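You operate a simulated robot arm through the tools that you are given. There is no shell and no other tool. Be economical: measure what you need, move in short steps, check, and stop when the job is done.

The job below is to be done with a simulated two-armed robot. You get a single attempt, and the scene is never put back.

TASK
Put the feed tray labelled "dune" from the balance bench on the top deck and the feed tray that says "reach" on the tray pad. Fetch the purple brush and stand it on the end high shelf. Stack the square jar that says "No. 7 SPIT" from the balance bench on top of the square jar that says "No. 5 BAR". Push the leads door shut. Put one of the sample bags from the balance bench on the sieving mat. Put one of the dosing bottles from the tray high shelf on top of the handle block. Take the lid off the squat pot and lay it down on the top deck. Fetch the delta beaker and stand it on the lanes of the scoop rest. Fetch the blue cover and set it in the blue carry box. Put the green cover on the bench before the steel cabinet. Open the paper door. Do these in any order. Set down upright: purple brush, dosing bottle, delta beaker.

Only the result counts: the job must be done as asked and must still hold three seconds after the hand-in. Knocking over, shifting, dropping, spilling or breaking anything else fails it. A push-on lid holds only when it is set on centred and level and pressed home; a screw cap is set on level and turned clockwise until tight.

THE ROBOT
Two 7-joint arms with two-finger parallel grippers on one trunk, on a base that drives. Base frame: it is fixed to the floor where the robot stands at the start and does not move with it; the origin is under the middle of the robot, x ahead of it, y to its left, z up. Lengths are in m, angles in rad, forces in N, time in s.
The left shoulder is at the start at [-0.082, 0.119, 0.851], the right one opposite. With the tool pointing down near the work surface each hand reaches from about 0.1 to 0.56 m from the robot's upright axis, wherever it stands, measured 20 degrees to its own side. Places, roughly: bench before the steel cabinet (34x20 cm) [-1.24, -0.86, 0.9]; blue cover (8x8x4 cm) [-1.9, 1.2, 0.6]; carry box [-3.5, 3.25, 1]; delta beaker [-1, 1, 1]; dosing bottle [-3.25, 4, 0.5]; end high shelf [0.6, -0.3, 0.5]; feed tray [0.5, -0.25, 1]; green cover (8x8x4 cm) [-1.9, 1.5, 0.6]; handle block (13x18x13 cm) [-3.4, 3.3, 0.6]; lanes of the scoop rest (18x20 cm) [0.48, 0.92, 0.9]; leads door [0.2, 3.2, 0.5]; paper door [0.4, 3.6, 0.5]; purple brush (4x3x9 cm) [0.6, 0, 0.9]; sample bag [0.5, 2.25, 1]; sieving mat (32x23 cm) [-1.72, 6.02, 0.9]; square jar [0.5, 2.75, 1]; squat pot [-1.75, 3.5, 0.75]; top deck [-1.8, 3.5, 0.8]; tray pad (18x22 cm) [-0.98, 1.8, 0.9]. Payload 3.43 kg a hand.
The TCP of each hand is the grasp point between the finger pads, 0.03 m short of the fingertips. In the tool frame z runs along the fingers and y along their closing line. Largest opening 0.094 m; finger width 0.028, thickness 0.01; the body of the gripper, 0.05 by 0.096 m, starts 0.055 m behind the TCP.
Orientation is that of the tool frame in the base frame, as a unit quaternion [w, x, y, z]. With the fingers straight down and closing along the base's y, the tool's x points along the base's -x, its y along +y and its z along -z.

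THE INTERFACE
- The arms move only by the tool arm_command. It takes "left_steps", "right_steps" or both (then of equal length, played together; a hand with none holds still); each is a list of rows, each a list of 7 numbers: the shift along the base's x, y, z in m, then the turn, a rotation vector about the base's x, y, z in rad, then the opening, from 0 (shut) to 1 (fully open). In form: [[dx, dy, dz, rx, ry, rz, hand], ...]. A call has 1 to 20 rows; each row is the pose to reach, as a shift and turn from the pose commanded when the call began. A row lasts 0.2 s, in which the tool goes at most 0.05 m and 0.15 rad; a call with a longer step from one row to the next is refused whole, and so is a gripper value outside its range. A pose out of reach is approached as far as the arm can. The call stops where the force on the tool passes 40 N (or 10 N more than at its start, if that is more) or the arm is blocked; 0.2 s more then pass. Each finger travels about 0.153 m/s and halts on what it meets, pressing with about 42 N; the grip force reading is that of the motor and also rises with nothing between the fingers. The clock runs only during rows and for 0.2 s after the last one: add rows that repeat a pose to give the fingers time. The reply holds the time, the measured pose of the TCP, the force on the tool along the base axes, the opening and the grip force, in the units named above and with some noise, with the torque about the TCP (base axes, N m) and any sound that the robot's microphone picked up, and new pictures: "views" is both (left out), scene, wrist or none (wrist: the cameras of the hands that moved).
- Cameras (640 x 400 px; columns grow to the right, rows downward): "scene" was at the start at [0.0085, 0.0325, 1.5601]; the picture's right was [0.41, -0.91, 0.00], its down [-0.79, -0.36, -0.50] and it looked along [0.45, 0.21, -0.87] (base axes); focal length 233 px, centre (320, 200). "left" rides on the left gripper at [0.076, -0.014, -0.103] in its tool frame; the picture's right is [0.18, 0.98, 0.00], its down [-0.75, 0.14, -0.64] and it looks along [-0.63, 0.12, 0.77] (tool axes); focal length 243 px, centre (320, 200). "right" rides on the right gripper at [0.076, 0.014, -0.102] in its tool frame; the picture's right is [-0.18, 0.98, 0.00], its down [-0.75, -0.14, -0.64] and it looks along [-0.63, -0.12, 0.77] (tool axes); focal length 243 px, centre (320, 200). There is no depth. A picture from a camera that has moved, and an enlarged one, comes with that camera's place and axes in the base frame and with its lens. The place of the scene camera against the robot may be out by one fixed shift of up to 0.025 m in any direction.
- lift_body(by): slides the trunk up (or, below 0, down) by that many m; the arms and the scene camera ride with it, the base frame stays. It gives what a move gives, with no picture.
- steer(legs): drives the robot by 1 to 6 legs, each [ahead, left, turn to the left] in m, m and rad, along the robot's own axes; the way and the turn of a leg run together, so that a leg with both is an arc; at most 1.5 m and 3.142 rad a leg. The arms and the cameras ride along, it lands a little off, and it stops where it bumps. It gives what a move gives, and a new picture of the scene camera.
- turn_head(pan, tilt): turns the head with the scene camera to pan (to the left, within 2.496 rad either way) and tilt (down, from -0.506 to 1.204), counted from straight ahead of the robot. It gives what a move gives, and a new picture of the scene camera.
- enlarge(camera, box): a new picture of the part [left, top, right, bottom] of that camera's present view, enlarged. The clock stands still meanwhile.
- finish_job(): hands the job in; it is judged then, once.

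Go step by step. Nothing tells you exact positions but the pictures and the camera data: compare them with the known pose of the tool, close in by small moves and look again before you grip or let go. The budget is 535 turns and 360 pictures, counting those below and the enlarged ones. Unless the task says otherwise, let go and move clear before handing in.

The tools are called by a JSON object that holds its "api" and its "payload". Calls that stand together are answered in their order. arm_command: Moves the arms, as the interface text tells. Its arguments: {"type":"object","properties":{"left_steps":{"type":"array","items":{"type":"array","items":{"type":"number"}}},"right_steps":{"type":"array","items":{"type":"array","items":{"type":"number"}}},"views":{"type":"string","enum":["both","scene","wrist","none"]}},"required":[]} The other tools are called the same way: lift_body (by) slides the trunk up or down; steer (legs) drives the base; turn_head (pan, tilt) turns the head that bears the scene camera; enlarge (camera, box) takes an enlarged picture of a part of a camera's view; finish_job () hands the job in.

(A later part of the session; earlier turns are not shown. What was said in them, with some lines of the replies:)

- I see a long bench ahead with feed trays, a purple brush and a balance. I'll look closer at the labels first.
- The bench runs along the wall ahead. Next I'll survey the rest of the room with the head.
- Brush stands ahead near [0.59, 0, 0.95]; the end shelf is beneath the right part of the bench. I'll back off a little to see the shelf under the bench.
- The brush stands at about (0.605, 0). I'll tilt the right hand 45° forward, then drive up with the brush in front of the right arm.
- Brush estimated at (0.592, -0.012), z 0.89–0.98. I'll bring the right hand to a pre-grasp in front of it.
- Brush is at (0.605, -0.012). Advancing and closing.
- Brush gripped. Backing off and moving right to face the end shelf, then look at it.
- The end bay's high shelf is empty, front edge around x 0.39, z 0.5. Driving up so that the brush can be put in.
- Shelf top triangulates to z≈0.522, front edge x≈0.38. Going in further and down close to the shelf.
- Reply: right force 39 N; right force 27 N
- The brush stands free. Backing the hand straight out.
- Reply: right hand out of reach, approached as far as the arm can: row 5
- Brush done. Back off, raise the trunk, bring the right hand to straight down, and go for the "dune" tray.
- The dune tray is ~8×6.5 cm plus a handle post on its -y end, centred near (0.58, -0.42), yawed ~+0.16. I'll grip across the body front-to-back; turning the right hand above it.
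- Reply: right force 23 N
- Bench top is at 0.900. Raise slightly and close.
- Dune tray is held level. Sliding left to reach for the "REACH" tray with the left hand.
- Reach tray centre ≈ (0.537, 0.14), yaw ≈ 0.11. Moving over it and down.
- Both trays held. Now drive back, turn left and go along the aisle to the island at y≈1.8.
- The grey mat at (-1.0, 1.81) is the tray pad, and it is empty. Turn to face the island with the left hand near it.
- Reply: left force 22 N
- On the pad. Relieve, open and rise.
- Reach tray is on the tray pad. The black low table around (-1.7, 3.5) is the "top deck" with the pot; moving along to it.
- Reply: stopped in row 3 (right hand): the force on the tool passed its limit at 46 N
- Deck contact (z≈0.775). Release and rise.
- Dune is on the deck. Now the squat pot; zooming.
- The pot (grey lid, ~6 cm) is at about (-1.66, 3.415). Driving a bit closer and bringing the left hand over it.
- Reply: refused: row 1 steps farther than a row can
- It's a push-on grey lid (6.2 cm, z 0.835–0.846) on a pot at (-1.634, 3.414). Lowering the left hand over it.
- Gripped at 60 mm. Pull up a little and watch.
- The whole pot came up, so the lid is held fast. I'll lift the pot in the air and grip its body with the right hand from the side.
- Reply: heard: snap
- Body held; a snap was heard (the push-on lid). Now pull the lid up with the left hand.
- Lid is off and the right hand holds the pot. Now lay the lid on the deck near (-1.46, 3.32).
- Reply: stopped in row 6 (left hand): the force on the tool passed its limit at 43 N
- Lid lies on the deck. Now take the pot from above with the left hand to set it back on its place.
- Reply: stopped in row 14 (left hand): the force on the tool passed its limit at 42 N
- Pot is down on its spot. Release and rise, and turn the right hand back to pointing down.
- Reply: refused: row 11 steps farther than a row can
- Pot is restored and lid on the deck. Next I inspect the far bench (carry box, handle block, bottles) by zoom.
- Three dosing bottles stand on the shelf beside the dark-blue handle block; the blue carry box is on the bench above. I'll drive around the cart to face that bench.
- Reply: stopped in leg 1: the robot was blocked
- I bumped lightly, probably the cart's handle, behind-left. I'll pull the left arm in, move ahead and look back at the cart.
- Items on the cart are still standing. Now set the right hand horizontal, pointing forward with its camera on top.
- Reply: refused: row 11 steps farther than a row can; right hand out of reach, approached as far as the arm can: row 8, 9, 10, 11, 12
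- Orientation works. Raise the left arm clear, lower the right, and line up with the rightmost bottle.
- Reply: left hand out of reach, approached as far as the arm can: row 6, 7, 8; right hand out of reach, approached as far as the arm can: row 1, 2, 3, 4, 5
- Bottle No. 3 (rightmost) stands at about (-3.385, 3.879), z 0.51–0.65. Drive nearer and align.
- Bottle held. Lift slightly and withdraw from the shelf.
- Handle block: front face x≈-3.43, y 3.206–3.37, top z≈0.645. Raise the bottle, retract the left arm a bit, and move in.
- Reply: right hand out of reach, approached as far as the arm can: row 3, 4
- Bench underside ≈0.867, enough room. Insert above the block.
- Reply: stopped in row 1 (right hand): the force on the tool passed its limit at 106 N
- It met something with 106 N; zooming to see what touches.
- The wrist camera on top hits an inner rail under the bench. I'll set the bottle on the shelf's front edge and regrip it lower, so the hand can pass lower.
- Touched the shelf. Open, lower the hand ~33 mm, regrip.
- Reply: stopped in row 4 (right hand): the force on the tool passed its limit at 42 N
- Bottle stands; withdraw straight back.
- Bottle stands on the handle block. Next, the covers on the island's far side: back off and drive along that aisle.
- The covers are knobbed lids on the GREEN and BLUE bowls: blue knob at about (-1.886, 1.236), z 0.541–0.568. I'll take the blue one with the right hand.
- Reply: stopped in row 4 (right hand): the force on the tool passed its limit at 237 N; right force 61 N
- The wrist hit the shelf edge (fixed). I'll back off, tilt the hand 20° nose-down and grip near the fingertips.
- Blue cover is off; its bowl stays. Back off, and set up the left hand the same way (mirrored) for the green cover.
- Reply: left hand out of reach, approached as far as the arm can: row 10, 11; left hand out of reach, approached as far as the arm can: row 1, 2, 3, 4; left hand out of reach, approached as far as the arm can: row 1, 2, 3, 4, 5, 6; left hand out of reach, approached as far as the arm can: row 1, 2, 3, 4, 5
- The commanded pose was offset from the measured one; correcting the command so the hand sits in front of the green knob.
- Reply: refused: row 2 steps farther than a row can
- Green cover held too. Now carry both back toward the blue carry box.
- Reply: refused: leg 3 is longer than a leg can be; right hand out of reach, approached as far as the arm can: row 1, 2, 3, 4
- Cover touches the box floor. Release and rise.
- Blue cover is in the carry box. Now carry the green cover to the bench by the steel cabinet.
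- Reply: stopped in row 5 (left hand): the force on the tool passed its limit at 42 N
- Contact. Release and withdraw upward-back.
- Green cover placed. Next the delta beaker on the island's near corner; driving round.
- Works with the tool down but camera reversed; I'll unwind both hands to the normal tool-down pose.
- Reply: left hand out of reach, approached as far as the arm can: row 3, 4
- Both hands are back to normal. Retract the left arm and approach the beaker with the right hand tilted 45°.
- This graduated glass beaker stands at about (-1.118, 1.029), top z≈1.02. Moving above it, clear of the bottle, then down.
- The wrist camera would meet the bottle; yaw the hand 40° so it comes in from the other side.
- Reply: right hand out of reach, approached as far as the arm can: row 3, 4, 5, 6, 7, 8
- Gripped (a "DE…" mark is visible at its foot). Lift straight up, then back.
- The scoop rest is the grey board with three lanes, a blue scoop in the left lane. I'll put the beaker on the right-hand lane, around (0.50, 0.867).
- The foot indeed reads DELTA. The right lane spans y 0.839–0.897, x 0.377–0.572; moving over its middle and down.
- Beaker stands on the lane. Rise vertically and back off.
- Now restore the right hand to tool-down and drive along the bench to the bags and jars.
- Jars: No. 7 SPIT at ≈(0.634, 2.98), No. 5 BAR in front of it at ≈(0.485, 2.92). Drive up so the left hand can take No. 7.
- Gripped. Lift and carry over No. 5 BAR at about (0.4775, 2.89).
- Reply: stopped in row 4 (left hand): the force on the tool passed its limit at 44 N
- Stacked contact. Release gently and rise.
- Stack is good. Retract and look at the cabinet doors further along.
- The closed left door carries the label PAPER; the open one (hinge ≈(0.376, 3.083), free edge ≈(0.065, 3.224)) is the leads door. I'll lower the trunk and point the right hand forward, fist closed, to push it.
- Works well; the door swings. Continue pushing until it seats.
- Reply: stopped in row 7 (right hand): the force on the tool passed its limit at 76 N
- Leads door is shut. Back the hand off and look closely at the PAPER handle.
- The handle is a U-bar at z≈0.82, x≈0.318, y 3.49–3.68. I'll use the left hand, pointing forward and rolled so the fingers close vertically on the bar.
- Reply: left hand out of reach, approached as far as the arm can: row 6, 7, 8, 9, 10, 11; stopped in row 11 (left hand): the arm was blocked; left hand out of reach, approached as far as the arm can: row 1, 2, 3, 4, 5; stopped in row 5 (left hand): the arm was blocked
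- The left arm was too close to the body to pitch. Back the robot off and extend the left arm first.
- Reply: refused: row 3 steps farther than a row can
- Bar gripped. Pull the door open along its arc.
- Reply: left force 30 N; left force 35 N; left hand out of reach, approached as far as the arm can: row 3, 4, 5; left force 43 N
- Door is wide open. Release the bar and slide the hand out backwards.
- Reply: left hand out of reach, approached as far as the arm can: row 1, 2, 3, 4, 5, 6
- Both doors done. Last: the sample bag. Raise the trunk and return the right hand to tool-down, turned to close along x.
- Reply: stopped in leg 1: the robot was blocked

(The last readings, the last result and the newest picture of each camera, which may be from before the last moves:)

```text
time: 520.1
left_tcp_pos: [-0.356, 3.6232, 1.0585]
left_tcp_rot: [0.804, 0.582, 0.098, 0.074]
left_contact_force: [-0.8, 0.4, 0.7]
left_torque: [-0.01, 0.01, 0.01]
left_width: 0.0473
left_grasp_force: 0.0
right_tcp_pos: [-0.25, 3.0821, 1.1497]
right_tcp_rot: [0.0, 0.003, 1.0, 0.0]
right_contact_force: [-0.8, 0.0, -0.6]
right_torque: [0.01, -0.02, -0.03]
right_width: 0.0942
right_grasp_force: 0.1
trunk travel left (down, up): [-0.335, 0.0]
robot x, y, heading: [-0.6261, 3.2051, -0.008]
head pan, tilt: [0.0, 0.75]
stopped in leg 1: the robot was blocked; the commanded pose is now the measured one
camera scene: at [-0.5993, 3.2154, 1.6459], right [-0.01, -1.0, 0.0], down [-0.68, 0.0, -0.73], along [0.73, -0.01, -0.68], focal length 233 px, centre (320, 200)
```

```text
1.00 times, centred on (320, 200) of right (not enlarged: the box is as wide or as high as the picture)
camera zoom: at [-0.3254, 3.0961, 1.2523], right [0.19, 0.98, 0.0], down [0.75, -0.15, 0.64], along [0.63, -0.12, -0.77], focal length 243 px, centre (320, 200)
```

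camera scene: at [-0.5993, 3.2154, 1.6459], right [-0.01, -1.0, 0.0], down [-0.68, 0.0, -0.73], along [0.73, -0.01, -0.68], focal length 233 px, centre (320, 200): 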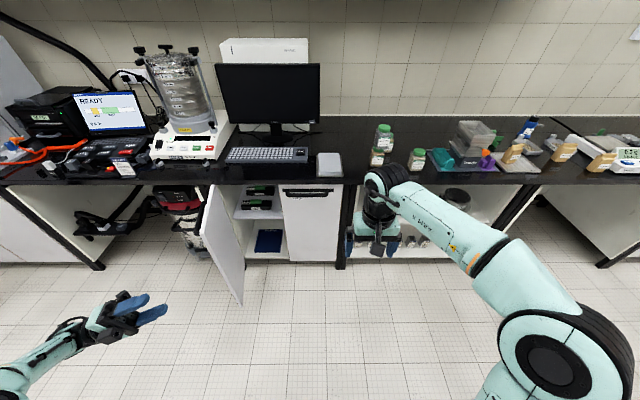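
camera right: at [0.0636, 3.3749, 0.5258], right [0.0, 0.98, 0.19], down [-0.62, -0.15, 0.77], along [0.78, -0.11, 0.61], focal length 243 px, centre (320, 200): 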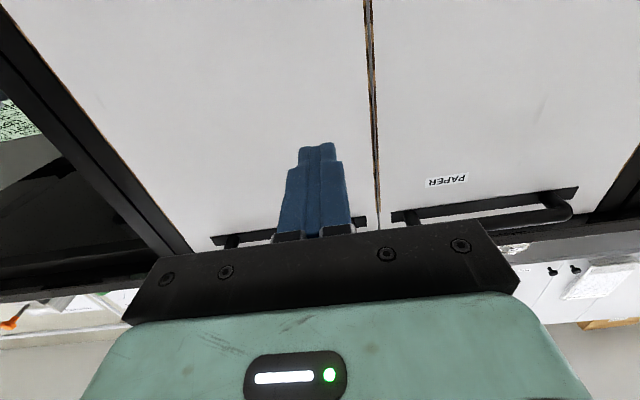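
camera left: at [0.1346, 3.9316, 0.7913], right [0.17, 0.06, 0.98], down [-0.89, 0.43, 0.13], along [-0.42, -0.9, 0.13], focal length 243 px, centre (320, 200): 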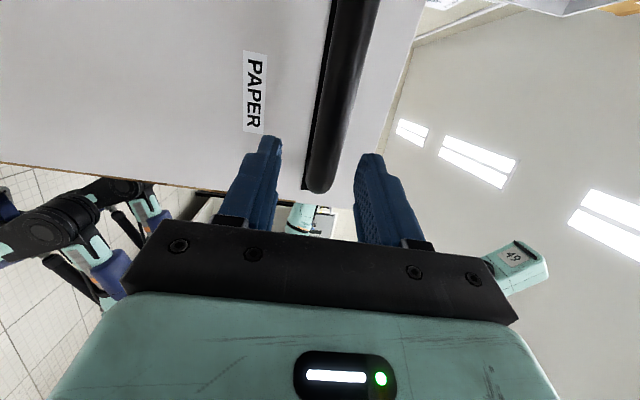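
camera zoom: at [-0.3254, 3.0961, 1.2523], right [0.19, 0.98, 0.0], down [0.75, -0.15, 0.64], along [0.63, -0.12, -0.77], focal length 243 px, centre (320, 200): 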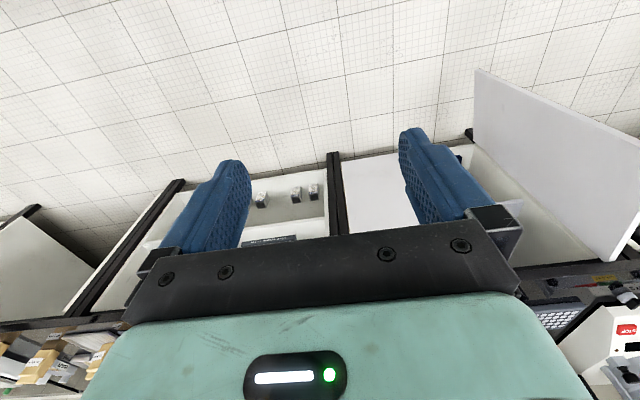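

Bumped the island's corner (fixed). Move forward first, then sideways.

{"api": "steer", "payload": {"legs": [[0.28, 0, 0.008], [0, -1.15, 0], [0.35, 0, 0]]}}

{"api": "arm_command", "payload": {"right_steps": [[0.01, 0, 0, 0, 0, -0.143, 1], [0.02, 0, 0, 0, 0, -0.286, 1], [0.03, 0, 0, 0, 0, -0.429, 1], [0.04, 0, 0, 0, 0, -0.572, 1], [0.05, 0, 0, 0, 0, -0.715, 1], [0.06, 0, 0, 0, 0, -0.858, 1], [0.06, 0, 0, 0, 0, -1.0, 1], [0.06, 0, 0, 0, 0, -1.143, 1], [0.06, 0, 0, 0, 0, -1.286, 1], [0.06, 0, 0, 0, 0, -1.43, 1], [0.06, 0, 0, 0, 0, -1.57, 1]], "views": "both"}}

```text
time: 534.2
left_tcp_pos: [0.2818, 2.438, 1.0587]
left_tcp_rot: [0.801, 0.583, 0.106, 0.083]
left_contact_force: [-0.2, -0.6, 1.2]
left_torque: [-0.06, 0.0, 0.0]
left_width: 0.0474
left_grasp_force: 0.1
right_tcp_pos: [0.4003, 1.9005, 1.1499]
right_tcp_rot: [0.0, -0.006, 1.0, 0.005]
right_contact_force: [-0.1, -0.5, 0.3]
right_torque: [0.0, 0.01, -0.03]
right_width: 0.0943
right_grasp_force: 0.0
trunk travel left (down, up): [-0.335, 0.0]
robot x, y, heading: [0.0173, 2.0195, 0.014]
head pan, tilt: [0.0, 0.75]
camera scene: at [0.0471, 2.0238, 1.6457], right [0.01, -1.0, 0.0], down [-0.68, -0.01, -0.73], along [0.73, 0.01, -0.68], focal length 233 px, centre (320, 200)
```

scene: 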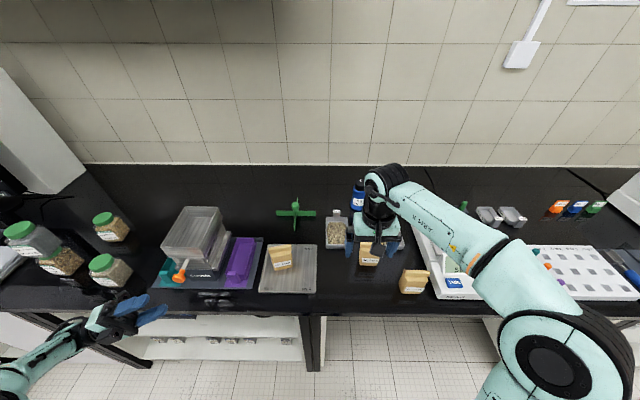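

```text
time: 536.6
left_tcp_pos: [0.2827, 2.4385, 1.0609]
left_tcp_rot: [0.801, 0.583, 0.105, 0.081]
left_contact_force: [-0.2, -0.7, 0.4]
left_torque: [-0.01, 0.01, -0.01]
left_width: 0.047
left_grasp_force: 0.1
right_tcp_pos: [0.4594, 1.8996, 1.1495]
right_tcp_rot: [0.003, 0.704, 0.711, 0.002]
right_contact_force: [0.6, 0.3, -0.3]
right_torque: [0.01, -0.03, 0.0]
right_width: 0.0941
right_grasp_force: 0.0
trunk travel left (down, up): [-0.335, 0.0]
robot x, y, heading: [0.0178, 2.0179, 0.012]
head pan, tilt: [0.0, 0.75]
camera scene: at [0.0474, 2.0238, 1.6459], right [0.01, -1.0, 0.0], down [-0.68, -0.01, -0.73], along [0.73, 0.01, -0.68], focal length 233 px, centre (320, 200)
camera right: at [0.4725, 1.9757, 1.2514], right [0.98, -0.17, 0.01], down [-0.14, -0.76, 0.64], along [-0.11, -0.63, -0.77], focal length 243 px, centre (320, 200)
```

scene: 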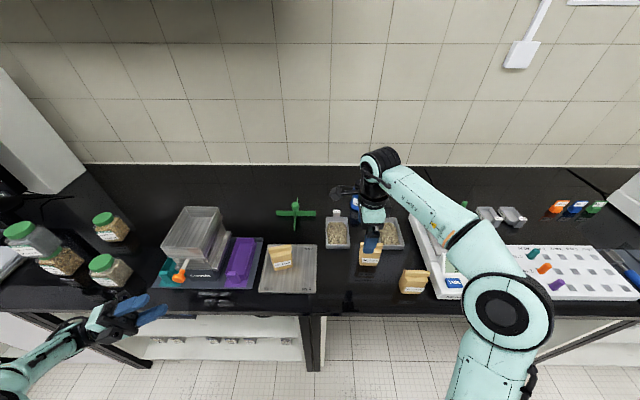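
right: 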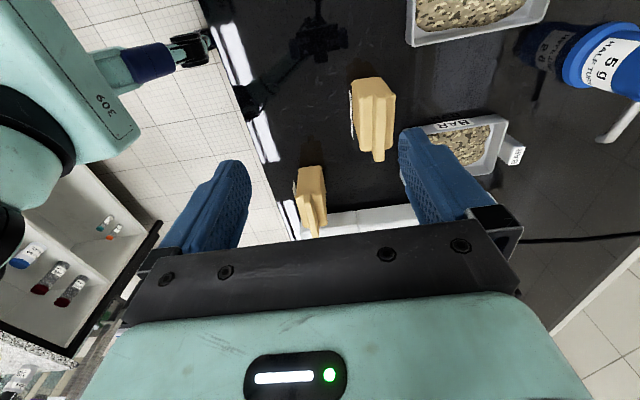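

{"api": "arm_command", "payload": {"right_steps": [[0.02, -0.015, -0.02, 0, 0, 0, 1], [0.045, -0.03, -0.04, 0, 0, 0, 1], [0.066, -0.045, -0.06, 0, 0, 0, 1], [0.066, -0.045, -0.06, 0, 0, 0, 1]], "views": "wrist"}}

{"api": "enlarge", "payload": {"camera": "scene", "box": [320, 190, 450, 310]}}

```text
time: 537.6
left_tcp_pos: [0.2827, 2.4388, 1.0593]
left_tcp_rot: [0.801, 0.583, 0.105, 0.082]
left_contact_force: [0.0, 0.5, 0.1]
left_torque: [0.06, -0.01, 0.0]
left_width: 0.0471
left_grasp_force: 0.1
right_tcp_pos: [0.5274, 1.8559, 1.0908]
right_tcp_rot: [0.002, 0.702, 0.712, 0.003]
right_contact_force: [-0.4, 0.5, 0.4]
right_torque: [0.0, -0.01, 0.01]
right_width: 0.0941
right_grasp_force: 0.0
trunk travel left (down, up): [-0.335, 0.0]
robot x, y, heading: [0.0174, 2.017, 0.015]
head pan, tilt: [0.0, 0.75]
camera right: at [0.5387, 1.9318, 1.193], right [0.99, -0.17, 0.01], down [-0.14, -0.76, 0.64], along [-0.1, -0.63, -0.77], focal length 243 px, centre (320, 200)
```

right: 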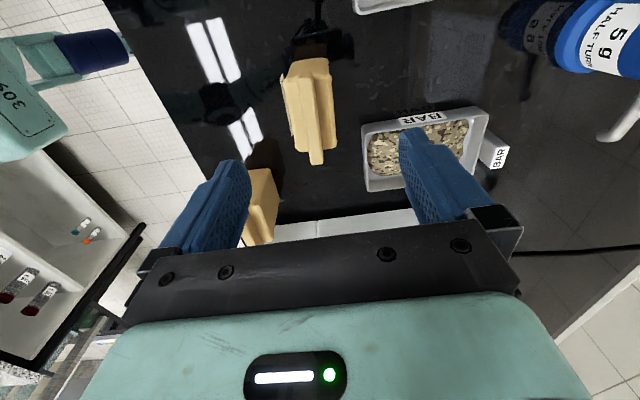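

```text
3.33 times, centred on (385, 250) of scene
camera zoom: at [0.047, 2.0241, 1.6459], right [0.01, -1.0, 0.0], down [-0.68, -0.01, -0.73], along [0.73, 0.01, -0.68], focal length 778 px, centre (103, 33)
```

zoom: 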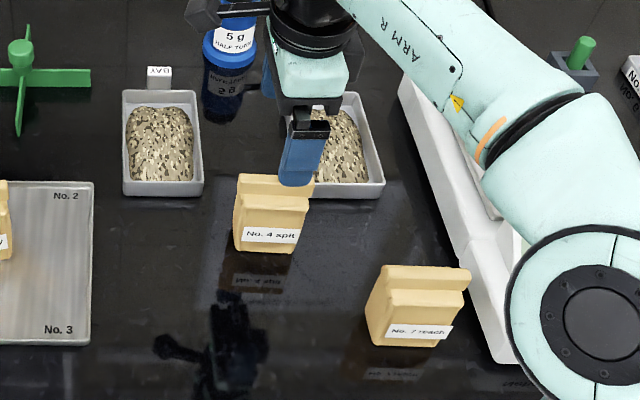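

{"api": "arm_command", "payload": {"right_steps": [[-0.004, 0.004, -0.03, 0, 0, -0.08, 1], [-0.004, 0.004, -0.06, 0, 0, -0.15, 1], [-0.004, 0.004, -0.09, 0, 0, -0.15, 1], [-0.004, 0.004, -0.09, 0, 0, -0.15, 1]], "views": "wrist"}}

```text
time: 538.6
left_tcp_pos: [0.2829, 2.4387, 1.059]
left_tcp_rot: [0.802, 0.583, 0.106, 0.083]
left_contact_force: [-0.2, -0.7, 0.3]
left_torque: [-0.03, 0.01, -0.02]
left_width: 0.0471
left_grasp_force: 0.1
right_tcp_pos: [0.5227, 1.8587, 0.9994]
right_tcp_rot: [0.002, 0.753, 0.658, 0.003]
right_contact_force: [-0.5, 0.4, 0.2]
right_torque: [0.01, -0.02, 0.0]
right_width: 0.094
right_grasp_force: 0.1
trunk travel left (down, up): [-0.335, 0.0]
robot x, y, heading: [0.0142, 2.0176, 0.017]
head pan, tilt: [0.0, 0.75]
camera right: at [0.5458, 1.9311, 1.1015], right [0.95, -0.32, 0.01], down [-0.25, -0.73, 0.64], along [-0.2, -0.61, -0.77], focal length 243 px, centre (320, 200)
```

right: 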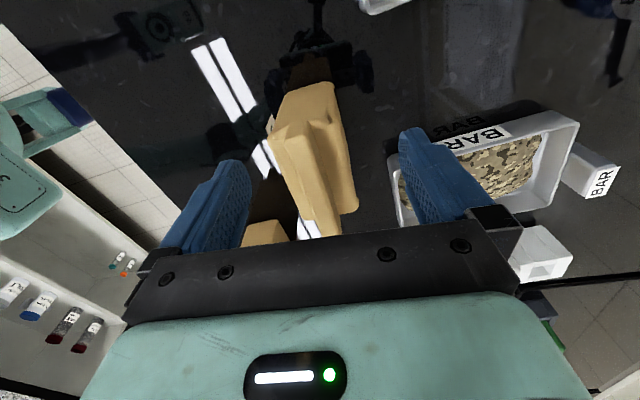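

{"api": "arm_command", "payload": {"right_steps": [[0, 0, -0.02, 0, 0, 0, 1], [0, 0, -0.037, 0, 0, 0, 1], [0, 0, -0.037, 0, 0, 0, 0.7], [0, 0, -0.037, 0, 0, 0, 0.4], [0, 0, -0.037, 0, 0, 0, 0.1], [0, 0, -0.037, 0, 0, 0, 0], [0, 0, -0.037, 0, 0, 0, 0]], "views": "wrist"}}

```text
time: 540.2
left_tcp_pos: [0.2828, 2.4386, 1.0594]
left_tcp_rot: [0.801, 0.583, 0.105, 0.082]
left_contact_force: [-0.8, 0.1, -0.1]
left_torque: [-0.01, -0.02, -0.02]
left_width: 0.0468
left_grasp_force: 0.0
right_tcp_pos: [0.5229, 1.8594, 0.9613]
right_tcp_rot: [0.003, 0.754, 0.657, 0.002]
right_contact_force: [-0.5, -0.1, -0.1]
right_torque: [0.03, 0.06, 0.01]
right_width: 0.046
right_grasp_force: 42.2
trunk travel left (down, up): [-0.335, 0.0]
robot x, y, heading: [0.0151, 2.0172, 0.011]
head pan, tilt: [0.0, 0.75]
camera right: at [0.5458, 1.9313, 1.0641], right [0.95, -0.32, 0.01], down [-0.25, -0.73, 0.64], along [-0.2, -0.61, -0.77], focal length 243 px, centre (320, 200)
```

right: 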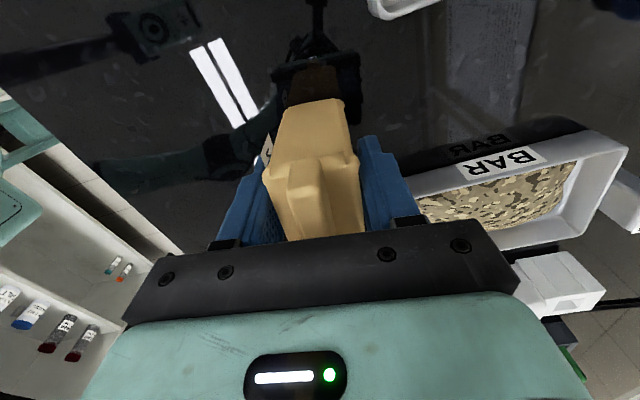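

Bag gripped (46 mm). Lift and back away from the bench.

{"api": "arm_command", "payload": {"right_steps": [[0, 0, 0.02, 0, 0, 0, 0], [0, 0, 0.06, 0, 0, 0, 0], [0, 0, 0.1, 0, 0, 0, 0], [-0.03, 0, 0.13, 0, 0, 0, 0], [-0.07, 0, 0.15, 0, 0, 0, 0], [-0.11, 0, 0.15, 0, 0, 0, 0]], "views": "wrist"}}

{"api": "steer", "payload": {"legs": [[-0.33, 0, 0], [0, 0, 1.56], [1.4, 0, 0], [1.3, 0, 0]]}}

```text
time: 541.6
left_tcp_pos: [0.2816, 2.4386, 1.0598]
left_tcp_rot: [0.801, 0.583, 0.105, 0.083]
left_contact_force: [0.8, -0.6, 1.0]
left_torque: [0.01, -0.04, 0.0]
left_width: 0.0469
left_grasp_force: 0.0
right_tcp_pos: [0.4112, 1.8595, 1.1108]
right_tcp_rot: [0.002, 0.754, 0.657, 0.003]
right_contact_force: [-0.6, 0.4, -3.1]
right_torque: [0.04, -0.03, 0.01]
right_width: 0.0462
right_grasp_force: 42.2
trunk travel left (down, up): [-0.335, 0.0]
robot x, y, heading: [0.0206, 2.017, 0.011]
head pan, tilt: [0.0, 0.75]
camera right: at [0.4345, 1.9333, 1.2127], right [0.95, -0.32, 0.01], down [-0.25, -0.73, 0.64], along [-0.2, -0.61, -0.77], focal length 243 px, centre (320, 200)
```

right: 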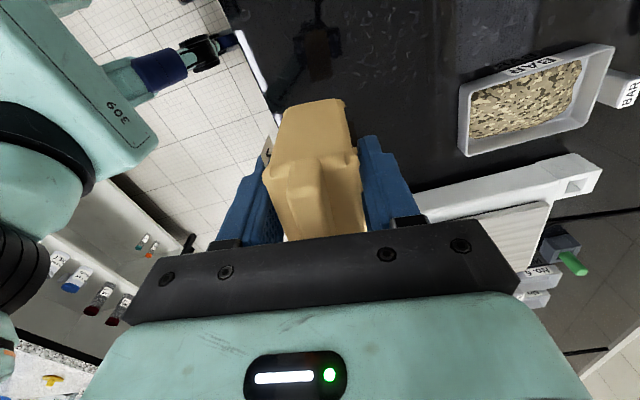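

```text
time: 560.2
left_tcp_pos: [-0.7795, 4.9507, 1.0599]
left_tcp_rot: [0.507, 0.337, 0.488, 0.626]
left_contact_force: [-0.1, 0.0, 0.4]
left_torque: [0.04, 0.0, 0.02]
left_width: 0.0467
left_grasp_force: 0.1
right_tcp_pos: [-0.2017, 5.0828, 1.1092]
right_tcp_rot: [0.0, 0.067, 0.998, 0.004]
right_contact_force: [-0.1, -0.1, -2.1]
right_torque: [0.01, 0.0, 0.0]
right_width: 0.0458
right_grasp_force: 42.2
trunk travel left (down, up): [-0.335, 0.0]
robot x, y, heading: [-0.3602, 4.6868, 1.586]
head pan, tilt: [0.0, 0.75]
camera scene: at [-0.3661, 4.7301, 1.6458], right [1.0, 0.02, 0.0], down [0.01, -0.68, -0.73], along [-0.01, 0.73, -0.68], focal length 233 px, centre (320, 200)
```

scene: 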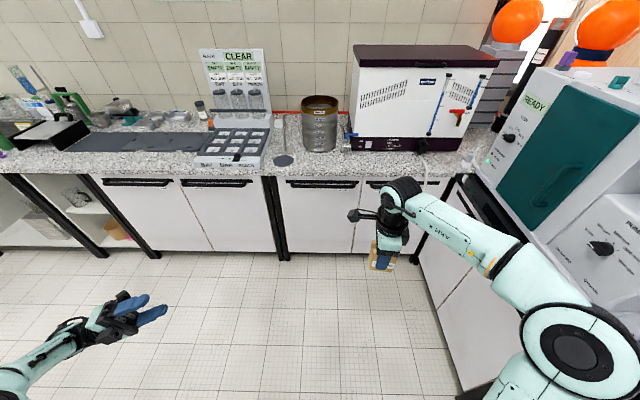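

Mat is the dark one on the bench around (-1.6…-1.72, 6.05). Slide left and approach.

{"api": "steer", "payload": {"legs": [[0, 1.48, -0.015], [0.5, 0, 0]]}}

{"api": "turn_head", "payload": {"pan": -0.1, "tilt": 0.85}}

```text
time: 576.0
left_tcp_pos: [-2.2831, 5.4361, 1.06]
left_tcp_rot: [0.511, 0.339, 0.486, 0.623]
left_contact_force: [0.2, -0.2, -0.4]
left_torque: [-0.01, -0.03, 0.03]
left_width: 0.0468
left_grasp_force: 0.1
right_tcp_pos: [-1.7034, 5.5613, 1.1101]
right_tcp_rot: [0.001, 0.071, 0.997, 0.004]
right_contact_force: [0.0, 0.6, -2.1]
right_torque: [-0.02, 0.02, 0.0]
right_width: 0.0455
right_grasp_force: 42.1
trunk travel left (down, up): [-0.335, 0.0]
robot x, y, heading: [-1.8628, 5.1695, 1.569]
head pan, tilt: [0.0, 0.75]
camera scene: at [-1.8729, 5.2105, 1.6457], right [1.0, 0.01, 0.0], down [0.0, -0.68, -0.73], along [0.0, 0.73, -0.68], focal length 233 px, centre (320, 200)
```

scene: 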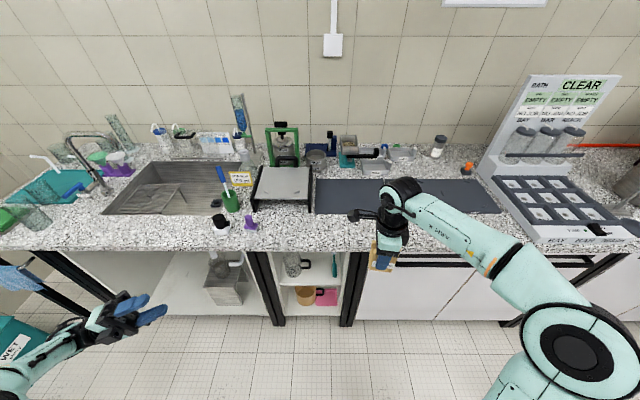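

```text
time: 576.7
left_tcp_pos: [-2.2821, 5.4358, 1.0598]
left_tcp_rot: [0.511, 0.34, 0.485, 0.623]
left_contact_force: [0.5, -0.3, 0.1]
left_torque: [0.03, -0.03, -0.03]
left_width: 0.0472
left_grasp_force: 0.0
right_tcp_pos: [-1.7046, 5.5611, 1.1102]
right_tcp_rot: [0.0, 0.072, 0.997, 0.003]
right_contact_force: [-0.4, -0.2, -1.3]
right_torque: [0.0, 0.03, 0.01]
right_width: 0.0459
right_grasp_force: 41.8
trunk travel left (down, up): [-0.335, 0.0]
robot x, y, heading: [-1.8645, 5.1676, 1.574]
head pan, tilt: [-0.099, 0.85]
camera scene: at [-1.8651, 5.2059, 1.6379], right [1.0, -0.09, 0.0], down [-0.07, -0.75, -0.66], along [0.06, 0.66, -0.75], focal length 233 px, centre (320, 200)
```

scene: 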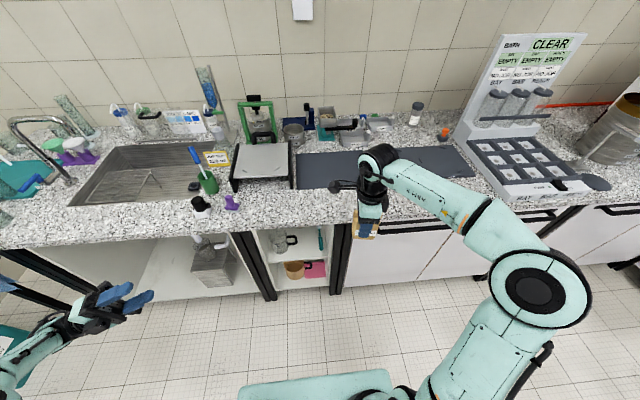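

{"api": "enlarge", "payload": {"camera": "scene", "box": [230, 90, 500, 250]}}

```text
2.37 times, centred on (365, 170) of scene
camera zoom: at [-1.8651, 5.2059, 1.6379], right [1.0, -0.09, 0.0], down [-0.07, -0.75, -0.66], along [0.06, 0.66, -0.75], focal length 553 px, centre (213, 271)
```

zoom: 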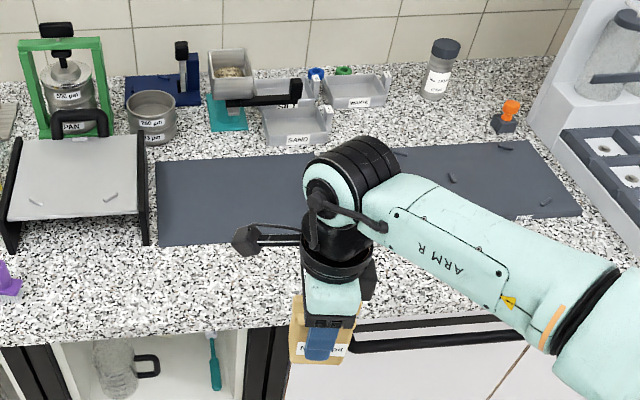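

{"api": "steer", "payload": {"legs": [[0.26, 0.04, 0]]}}

{"api": "arm_command", "payload": {"right_steps": [[0, 0.03, -0.02, 0, 0, 0, 0], [0, 0.06, -0.04, 0, 0, 0, 0], [0, 0.1, -0.05, 0, 0, 0, 0], [0, 0.14, -0.06, 0, 0, 0, 0], [0, 0.145, -0.09, 0, 0, 0, 0], [0, 0.145, -0.12, 0, 0, 0, 0], [0, 0.145, -0.12, 0, 0, 0, 0]], "views": "both"}}

```text
time: 578.6
left_tcp_pos: [-2.325, 5.6894, 1.0587]
left_tcp_rot: [0.51, 0.338, 0.486, 0.624]
left_contact_force: [0.3, -0.5, 0.8]
left_torque: [0.0, -0.02, -0.04]
left_width: 0.047
left_grasp_force: 0.1
right_tcp_pos: [-1.7463, 5.8171, 1.1103]
right_tcp_rot: [0.0, 0.071, 0.997, 0.003]
right_contact_force: [-0.1, 1.4, -1.6]
right_torque: [0.01, 0.02, -0.03]
right_width: 0.0459
right_grasp_force: 42.0
trunk travel left (down, up): [-0.335, 0.0]
robot x, y, heading: [-1.9095, 5.4238, 1.582]
head pan, tilt: [-0.099, 0.85]
camera scene: at [-1.9067, 5.4606, 1.6376], right [1.0, -0.09, 0.0], down [-0.07, -0.75, -0.66], along [0.06, 0.66, -0.75], focal length 233 px, centre (320, 200)
```

scene: 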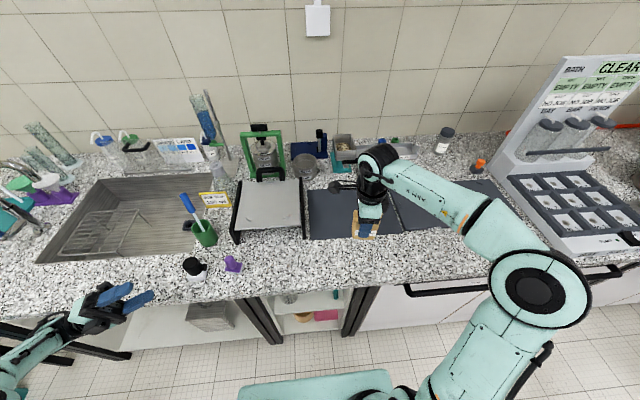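

```text
time: 580.2
left_tcp_pos: [-2.325, 5.6892, 1.0614]
left_tcp_rot: [0.51, 0.338, 0.487, 0.624]
left_contact_force: [0.7, -0.7, 1.0]
left_torque: [0.0, 0.02, -0.01]
left_width: 0.0466
left_grasp_force: 0.0
right_tcp_pos: [-1.7462, 5.9619, 0.99]
right_tcp_rot: [0.001, 0.071, 0.997, 0.004]
right_contact_force: [-0.6, 0.2, -2.0]
right_torque: [0.0, 0.0, 0.03]
right_width: 0.0461
right_grasp_force: 41.4
trunk travel left (down, up): [-0.335, 0.0]
robot x, y, heading: [-1.9071, 5.4213, 1.576]
head pan, tilt: [-0.099, 0.85]
camera scene: at [-1.9068, 5.461, 1.6379], right [1.0, -0.09, 0.0], down [-0.07, -0.75, -0.66], along [0.06, 0.66, -0.75], focal length 233 px, centre (320, 200)
camera right: at [-1.8199, 5.9843, 1.092], right [0.32, 0.95, 0.01], down [0.73, -0.25, 0.64], along [0.61, -0.2, -0.77], focal length 243 px, centre (320, 200)
```

scene: 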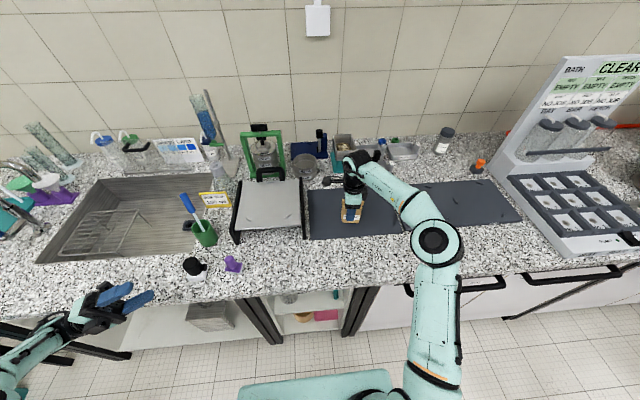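
right: 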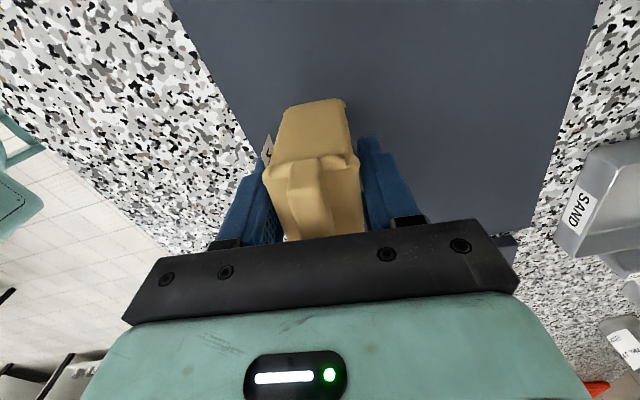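

{"api": "arm_command", "payload": {"right_steps": [[0, 0.02, -0.008, 0, 0, 0, 0], [0, 0.02, -0.016, 0, 0, 0, 0], [0, 0.02, -0.02, 0, 0, 0, 0], [0, 0.02, -0.024, 0, 0, 0, 0], [0, 0.02, -0.028, 0, 0, 0, 0], [0, 0.02, -0.031, 0, 0, 0, 0]], "views": "none"}}

```text
time: 581.6
left_tcp_pos: [-2.3256, 5.6888, 1.0594]
left_tcp_rot: [0.509, 0.339, 0.485, 0.625]
left_contact_force: [0.3, -0.6, -1.0]
left_torque: [0.0, 0.01, 0.02]
left_width: 0.0468
left_grasp_force: 0.0
right_tcp_pos: [-1.748, 5.9805, 0.9645]
right_tcp_rot: [0.0, 0.071, 0.997, 0.007]
right_contact_force: [1.0, 0.1, 22.0]
right_torque: [-0.61, -0.59, 0.03]
right_width: 0.0459
right_grasp_force: 41.5
trunk travel left (down, up): [-0.335, 0.0]
robot x, y, heading: [-1.9049, 5.4281, 1.58]
head pan, tilt: [-0.099, 0.85]
```

Contact on the mat. Release and rise.

{"api": "arm_command", "payload": {"right_steps": [[0, 0, 0.004, 0, 0, 0, 0], [0, 0, 0.004, 0, 0, 0, 0.3], [0, 0, 0.004, 0, 0, 0, 0.7], [0, 0, 0.004, 0, 0, 0, 1], [0, 0, 0.004, 0, 0, 0, 1], [0, 0, 0.04, 0, 0, 0, 1], [0, 0, 0.08, 0, 0, 0, 1], [0, 0, 0.12, 0, 0, 0, 1], [0, -0.04, 0.15, 0, 0, 0, 1], [0, -0.08, 0.17, 0, 0, 0, 1]], "views": "both"}}

```text
time: 583.8
left_tcp_pos: [-2.3251, 5.6901, 1.0601]
left_tcp_rot: [0.51, 0.338, 0.485, 0.624]
left_contact_force: [0.0, -0.2, -0.5]
left_torque: [0.02, -0.02, 0.03]
left_width: 0.047
left_grasp_force: 0.1
right_tcp_pos: [-1.7474, 5.9009, 1.1296]
right_tcp_rot: [0.0, 0.07, 0.998, 0.003]
right_contact_force: [0.4, -0.7, -0.5]
right_torque: [0.03, -0.02, -0.02]
right_width: 0.0942
right_grasp_force: 0.0
trunk travel left (down, up): [-0.335, 0.0]
robot x, y, heading: [-1.9043, 5.4256, 1.581]
head pan, tilt: [-0.099, 0.85]
camera scene: at [-1.9069, 5.4596, 1.6378], right [1.0, -0.09, 0.0], down [-0.07, -0.75, -0.66], along [0.06, 0.66, -0.75], focal length 233 px, centre (320, 200)
camera right: at [-1.8214, 5.9236, 1.2324], right [0.32, 0.95, 0.01], down [0.73, -0.25, 0.64], along [0.61, -0.2, -0.77], focal length 243 px, centre (320, 200)
```

scene: 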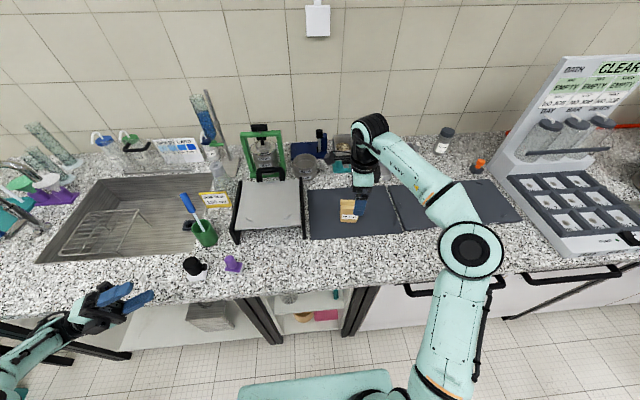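
right: 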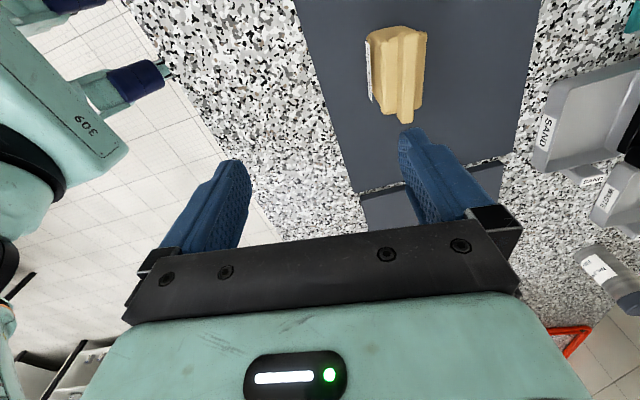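

Bag lies on the mat. A last look back at the cart and doors before handing in.

{"api": "turn_head", "payload": {"pan": 2.49, "tilt": 0.5}}

{"api": "turn_head", "payload": {"pan": -2.3, "tilt": 0.3}}

```text
time: 586.1
left_tcp_pos: [-2.3257, 5.6905, 1.0595]
left_tcp_rot: [0.51, 0.338, 0.486, 0.624]
left_contact_force: [-0.3, -0.4, 0.1]
left_torque: [-0.03, 0.0, -0.01]
left_width: 0.0472
left_grasp_force: 0.1
right_tcp_pos: [-1.747, 5.9021, 1.13]
right_tcp_rot: [0.0, 0.072, 0.997, 0.003]
right_contact_force: [-0.5, -0.5, 0.0]
right_torque: [0.0, 0.0, -0.02]
right_width: 0.0938
right_grasp_force: 0.0
trunk travel left (down, up): [-0.335, 0.0]
robot x, y, heading: [-1.9028, 5.4217, 1.576]
head pan, tilt: [2.491, 0.499]
camera scene: at [-1.9684, 5.3102, 1.6678], right [-0.8, 0.6, 0.0], down [0.29, 0.38, -0.88], along [-0.53, -0.7, -0.48], focal length 233 px, centre (320, 200)
```

scene: 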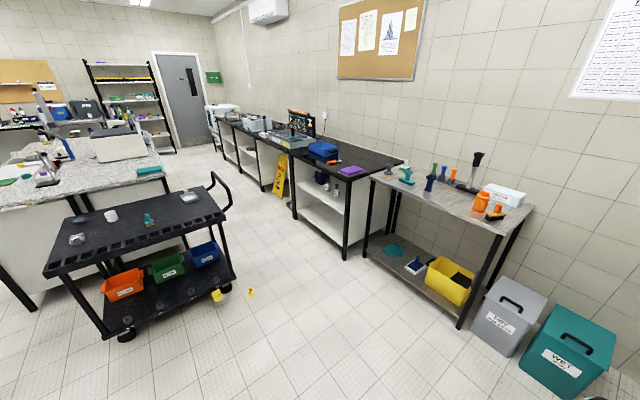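

```text
time: 589.9
left_tcp_pos: [-2.3252, 5.689, 1.0596]
left_tcp_rot: [0.51, 0.339, 0.486, 0.624]
left_contact_force: [-0.2, -0.1, 0.3]
left_torque: [0.01, -0.01, -0.04]
left_width: 0.0471
left_grasp_force: 0.0
right_tcp_pos: [-1.7477, 5.9021, 1.1301]
right_tcp_rot: [0.0, 0.071, 0.997, 0.003]
right_contact_force: [-0.4, -1.6, -0.4]
right_torque: [-0.02, 0.01, -0.04]
right_width: 0.0943
right_grasp_force: 0.1
trunk travel left (down, up): [-0.335, 0.0]
robot x, y, heading: [-1.9058, 5.4242, 1.579]
head pan, tilt: [-2.3, 0.3]
camera scene: at [-1.8436, 5.3214, 1.6862], right [-0.66, -0.75, 0.0], down [-0.22, 0.2, -0.96], along [0.72, -0.63, -0.3], focal length 233 px, centre (320, 200)
```

scene: 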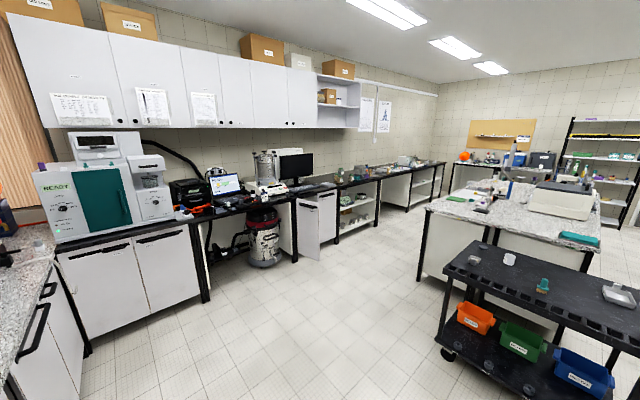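

Everything is in place and both hands are empty and clear.

{"api": "finish_job", "payload": {}}

```text
The job is handed in.
```

I finished every item on the list and handed the job in; both hands were empty and clear at the end. I don't have the judge's result.

Two bumps may count against the attempt:
- **Cart holding the top deck:** the base bumped a corner of it once, before I moved on to the dosing bottle. Everything on the deck was still standing when I looked back, but I could not check whether the cart itself had shifted slightly.
- **Island bench:** the base also bumped its corner late in the run. I saw no effect on it.

The squat pot's lid came off only with the pot held in the air, so I put the pot back at about its original spot and laid the lid beside it.
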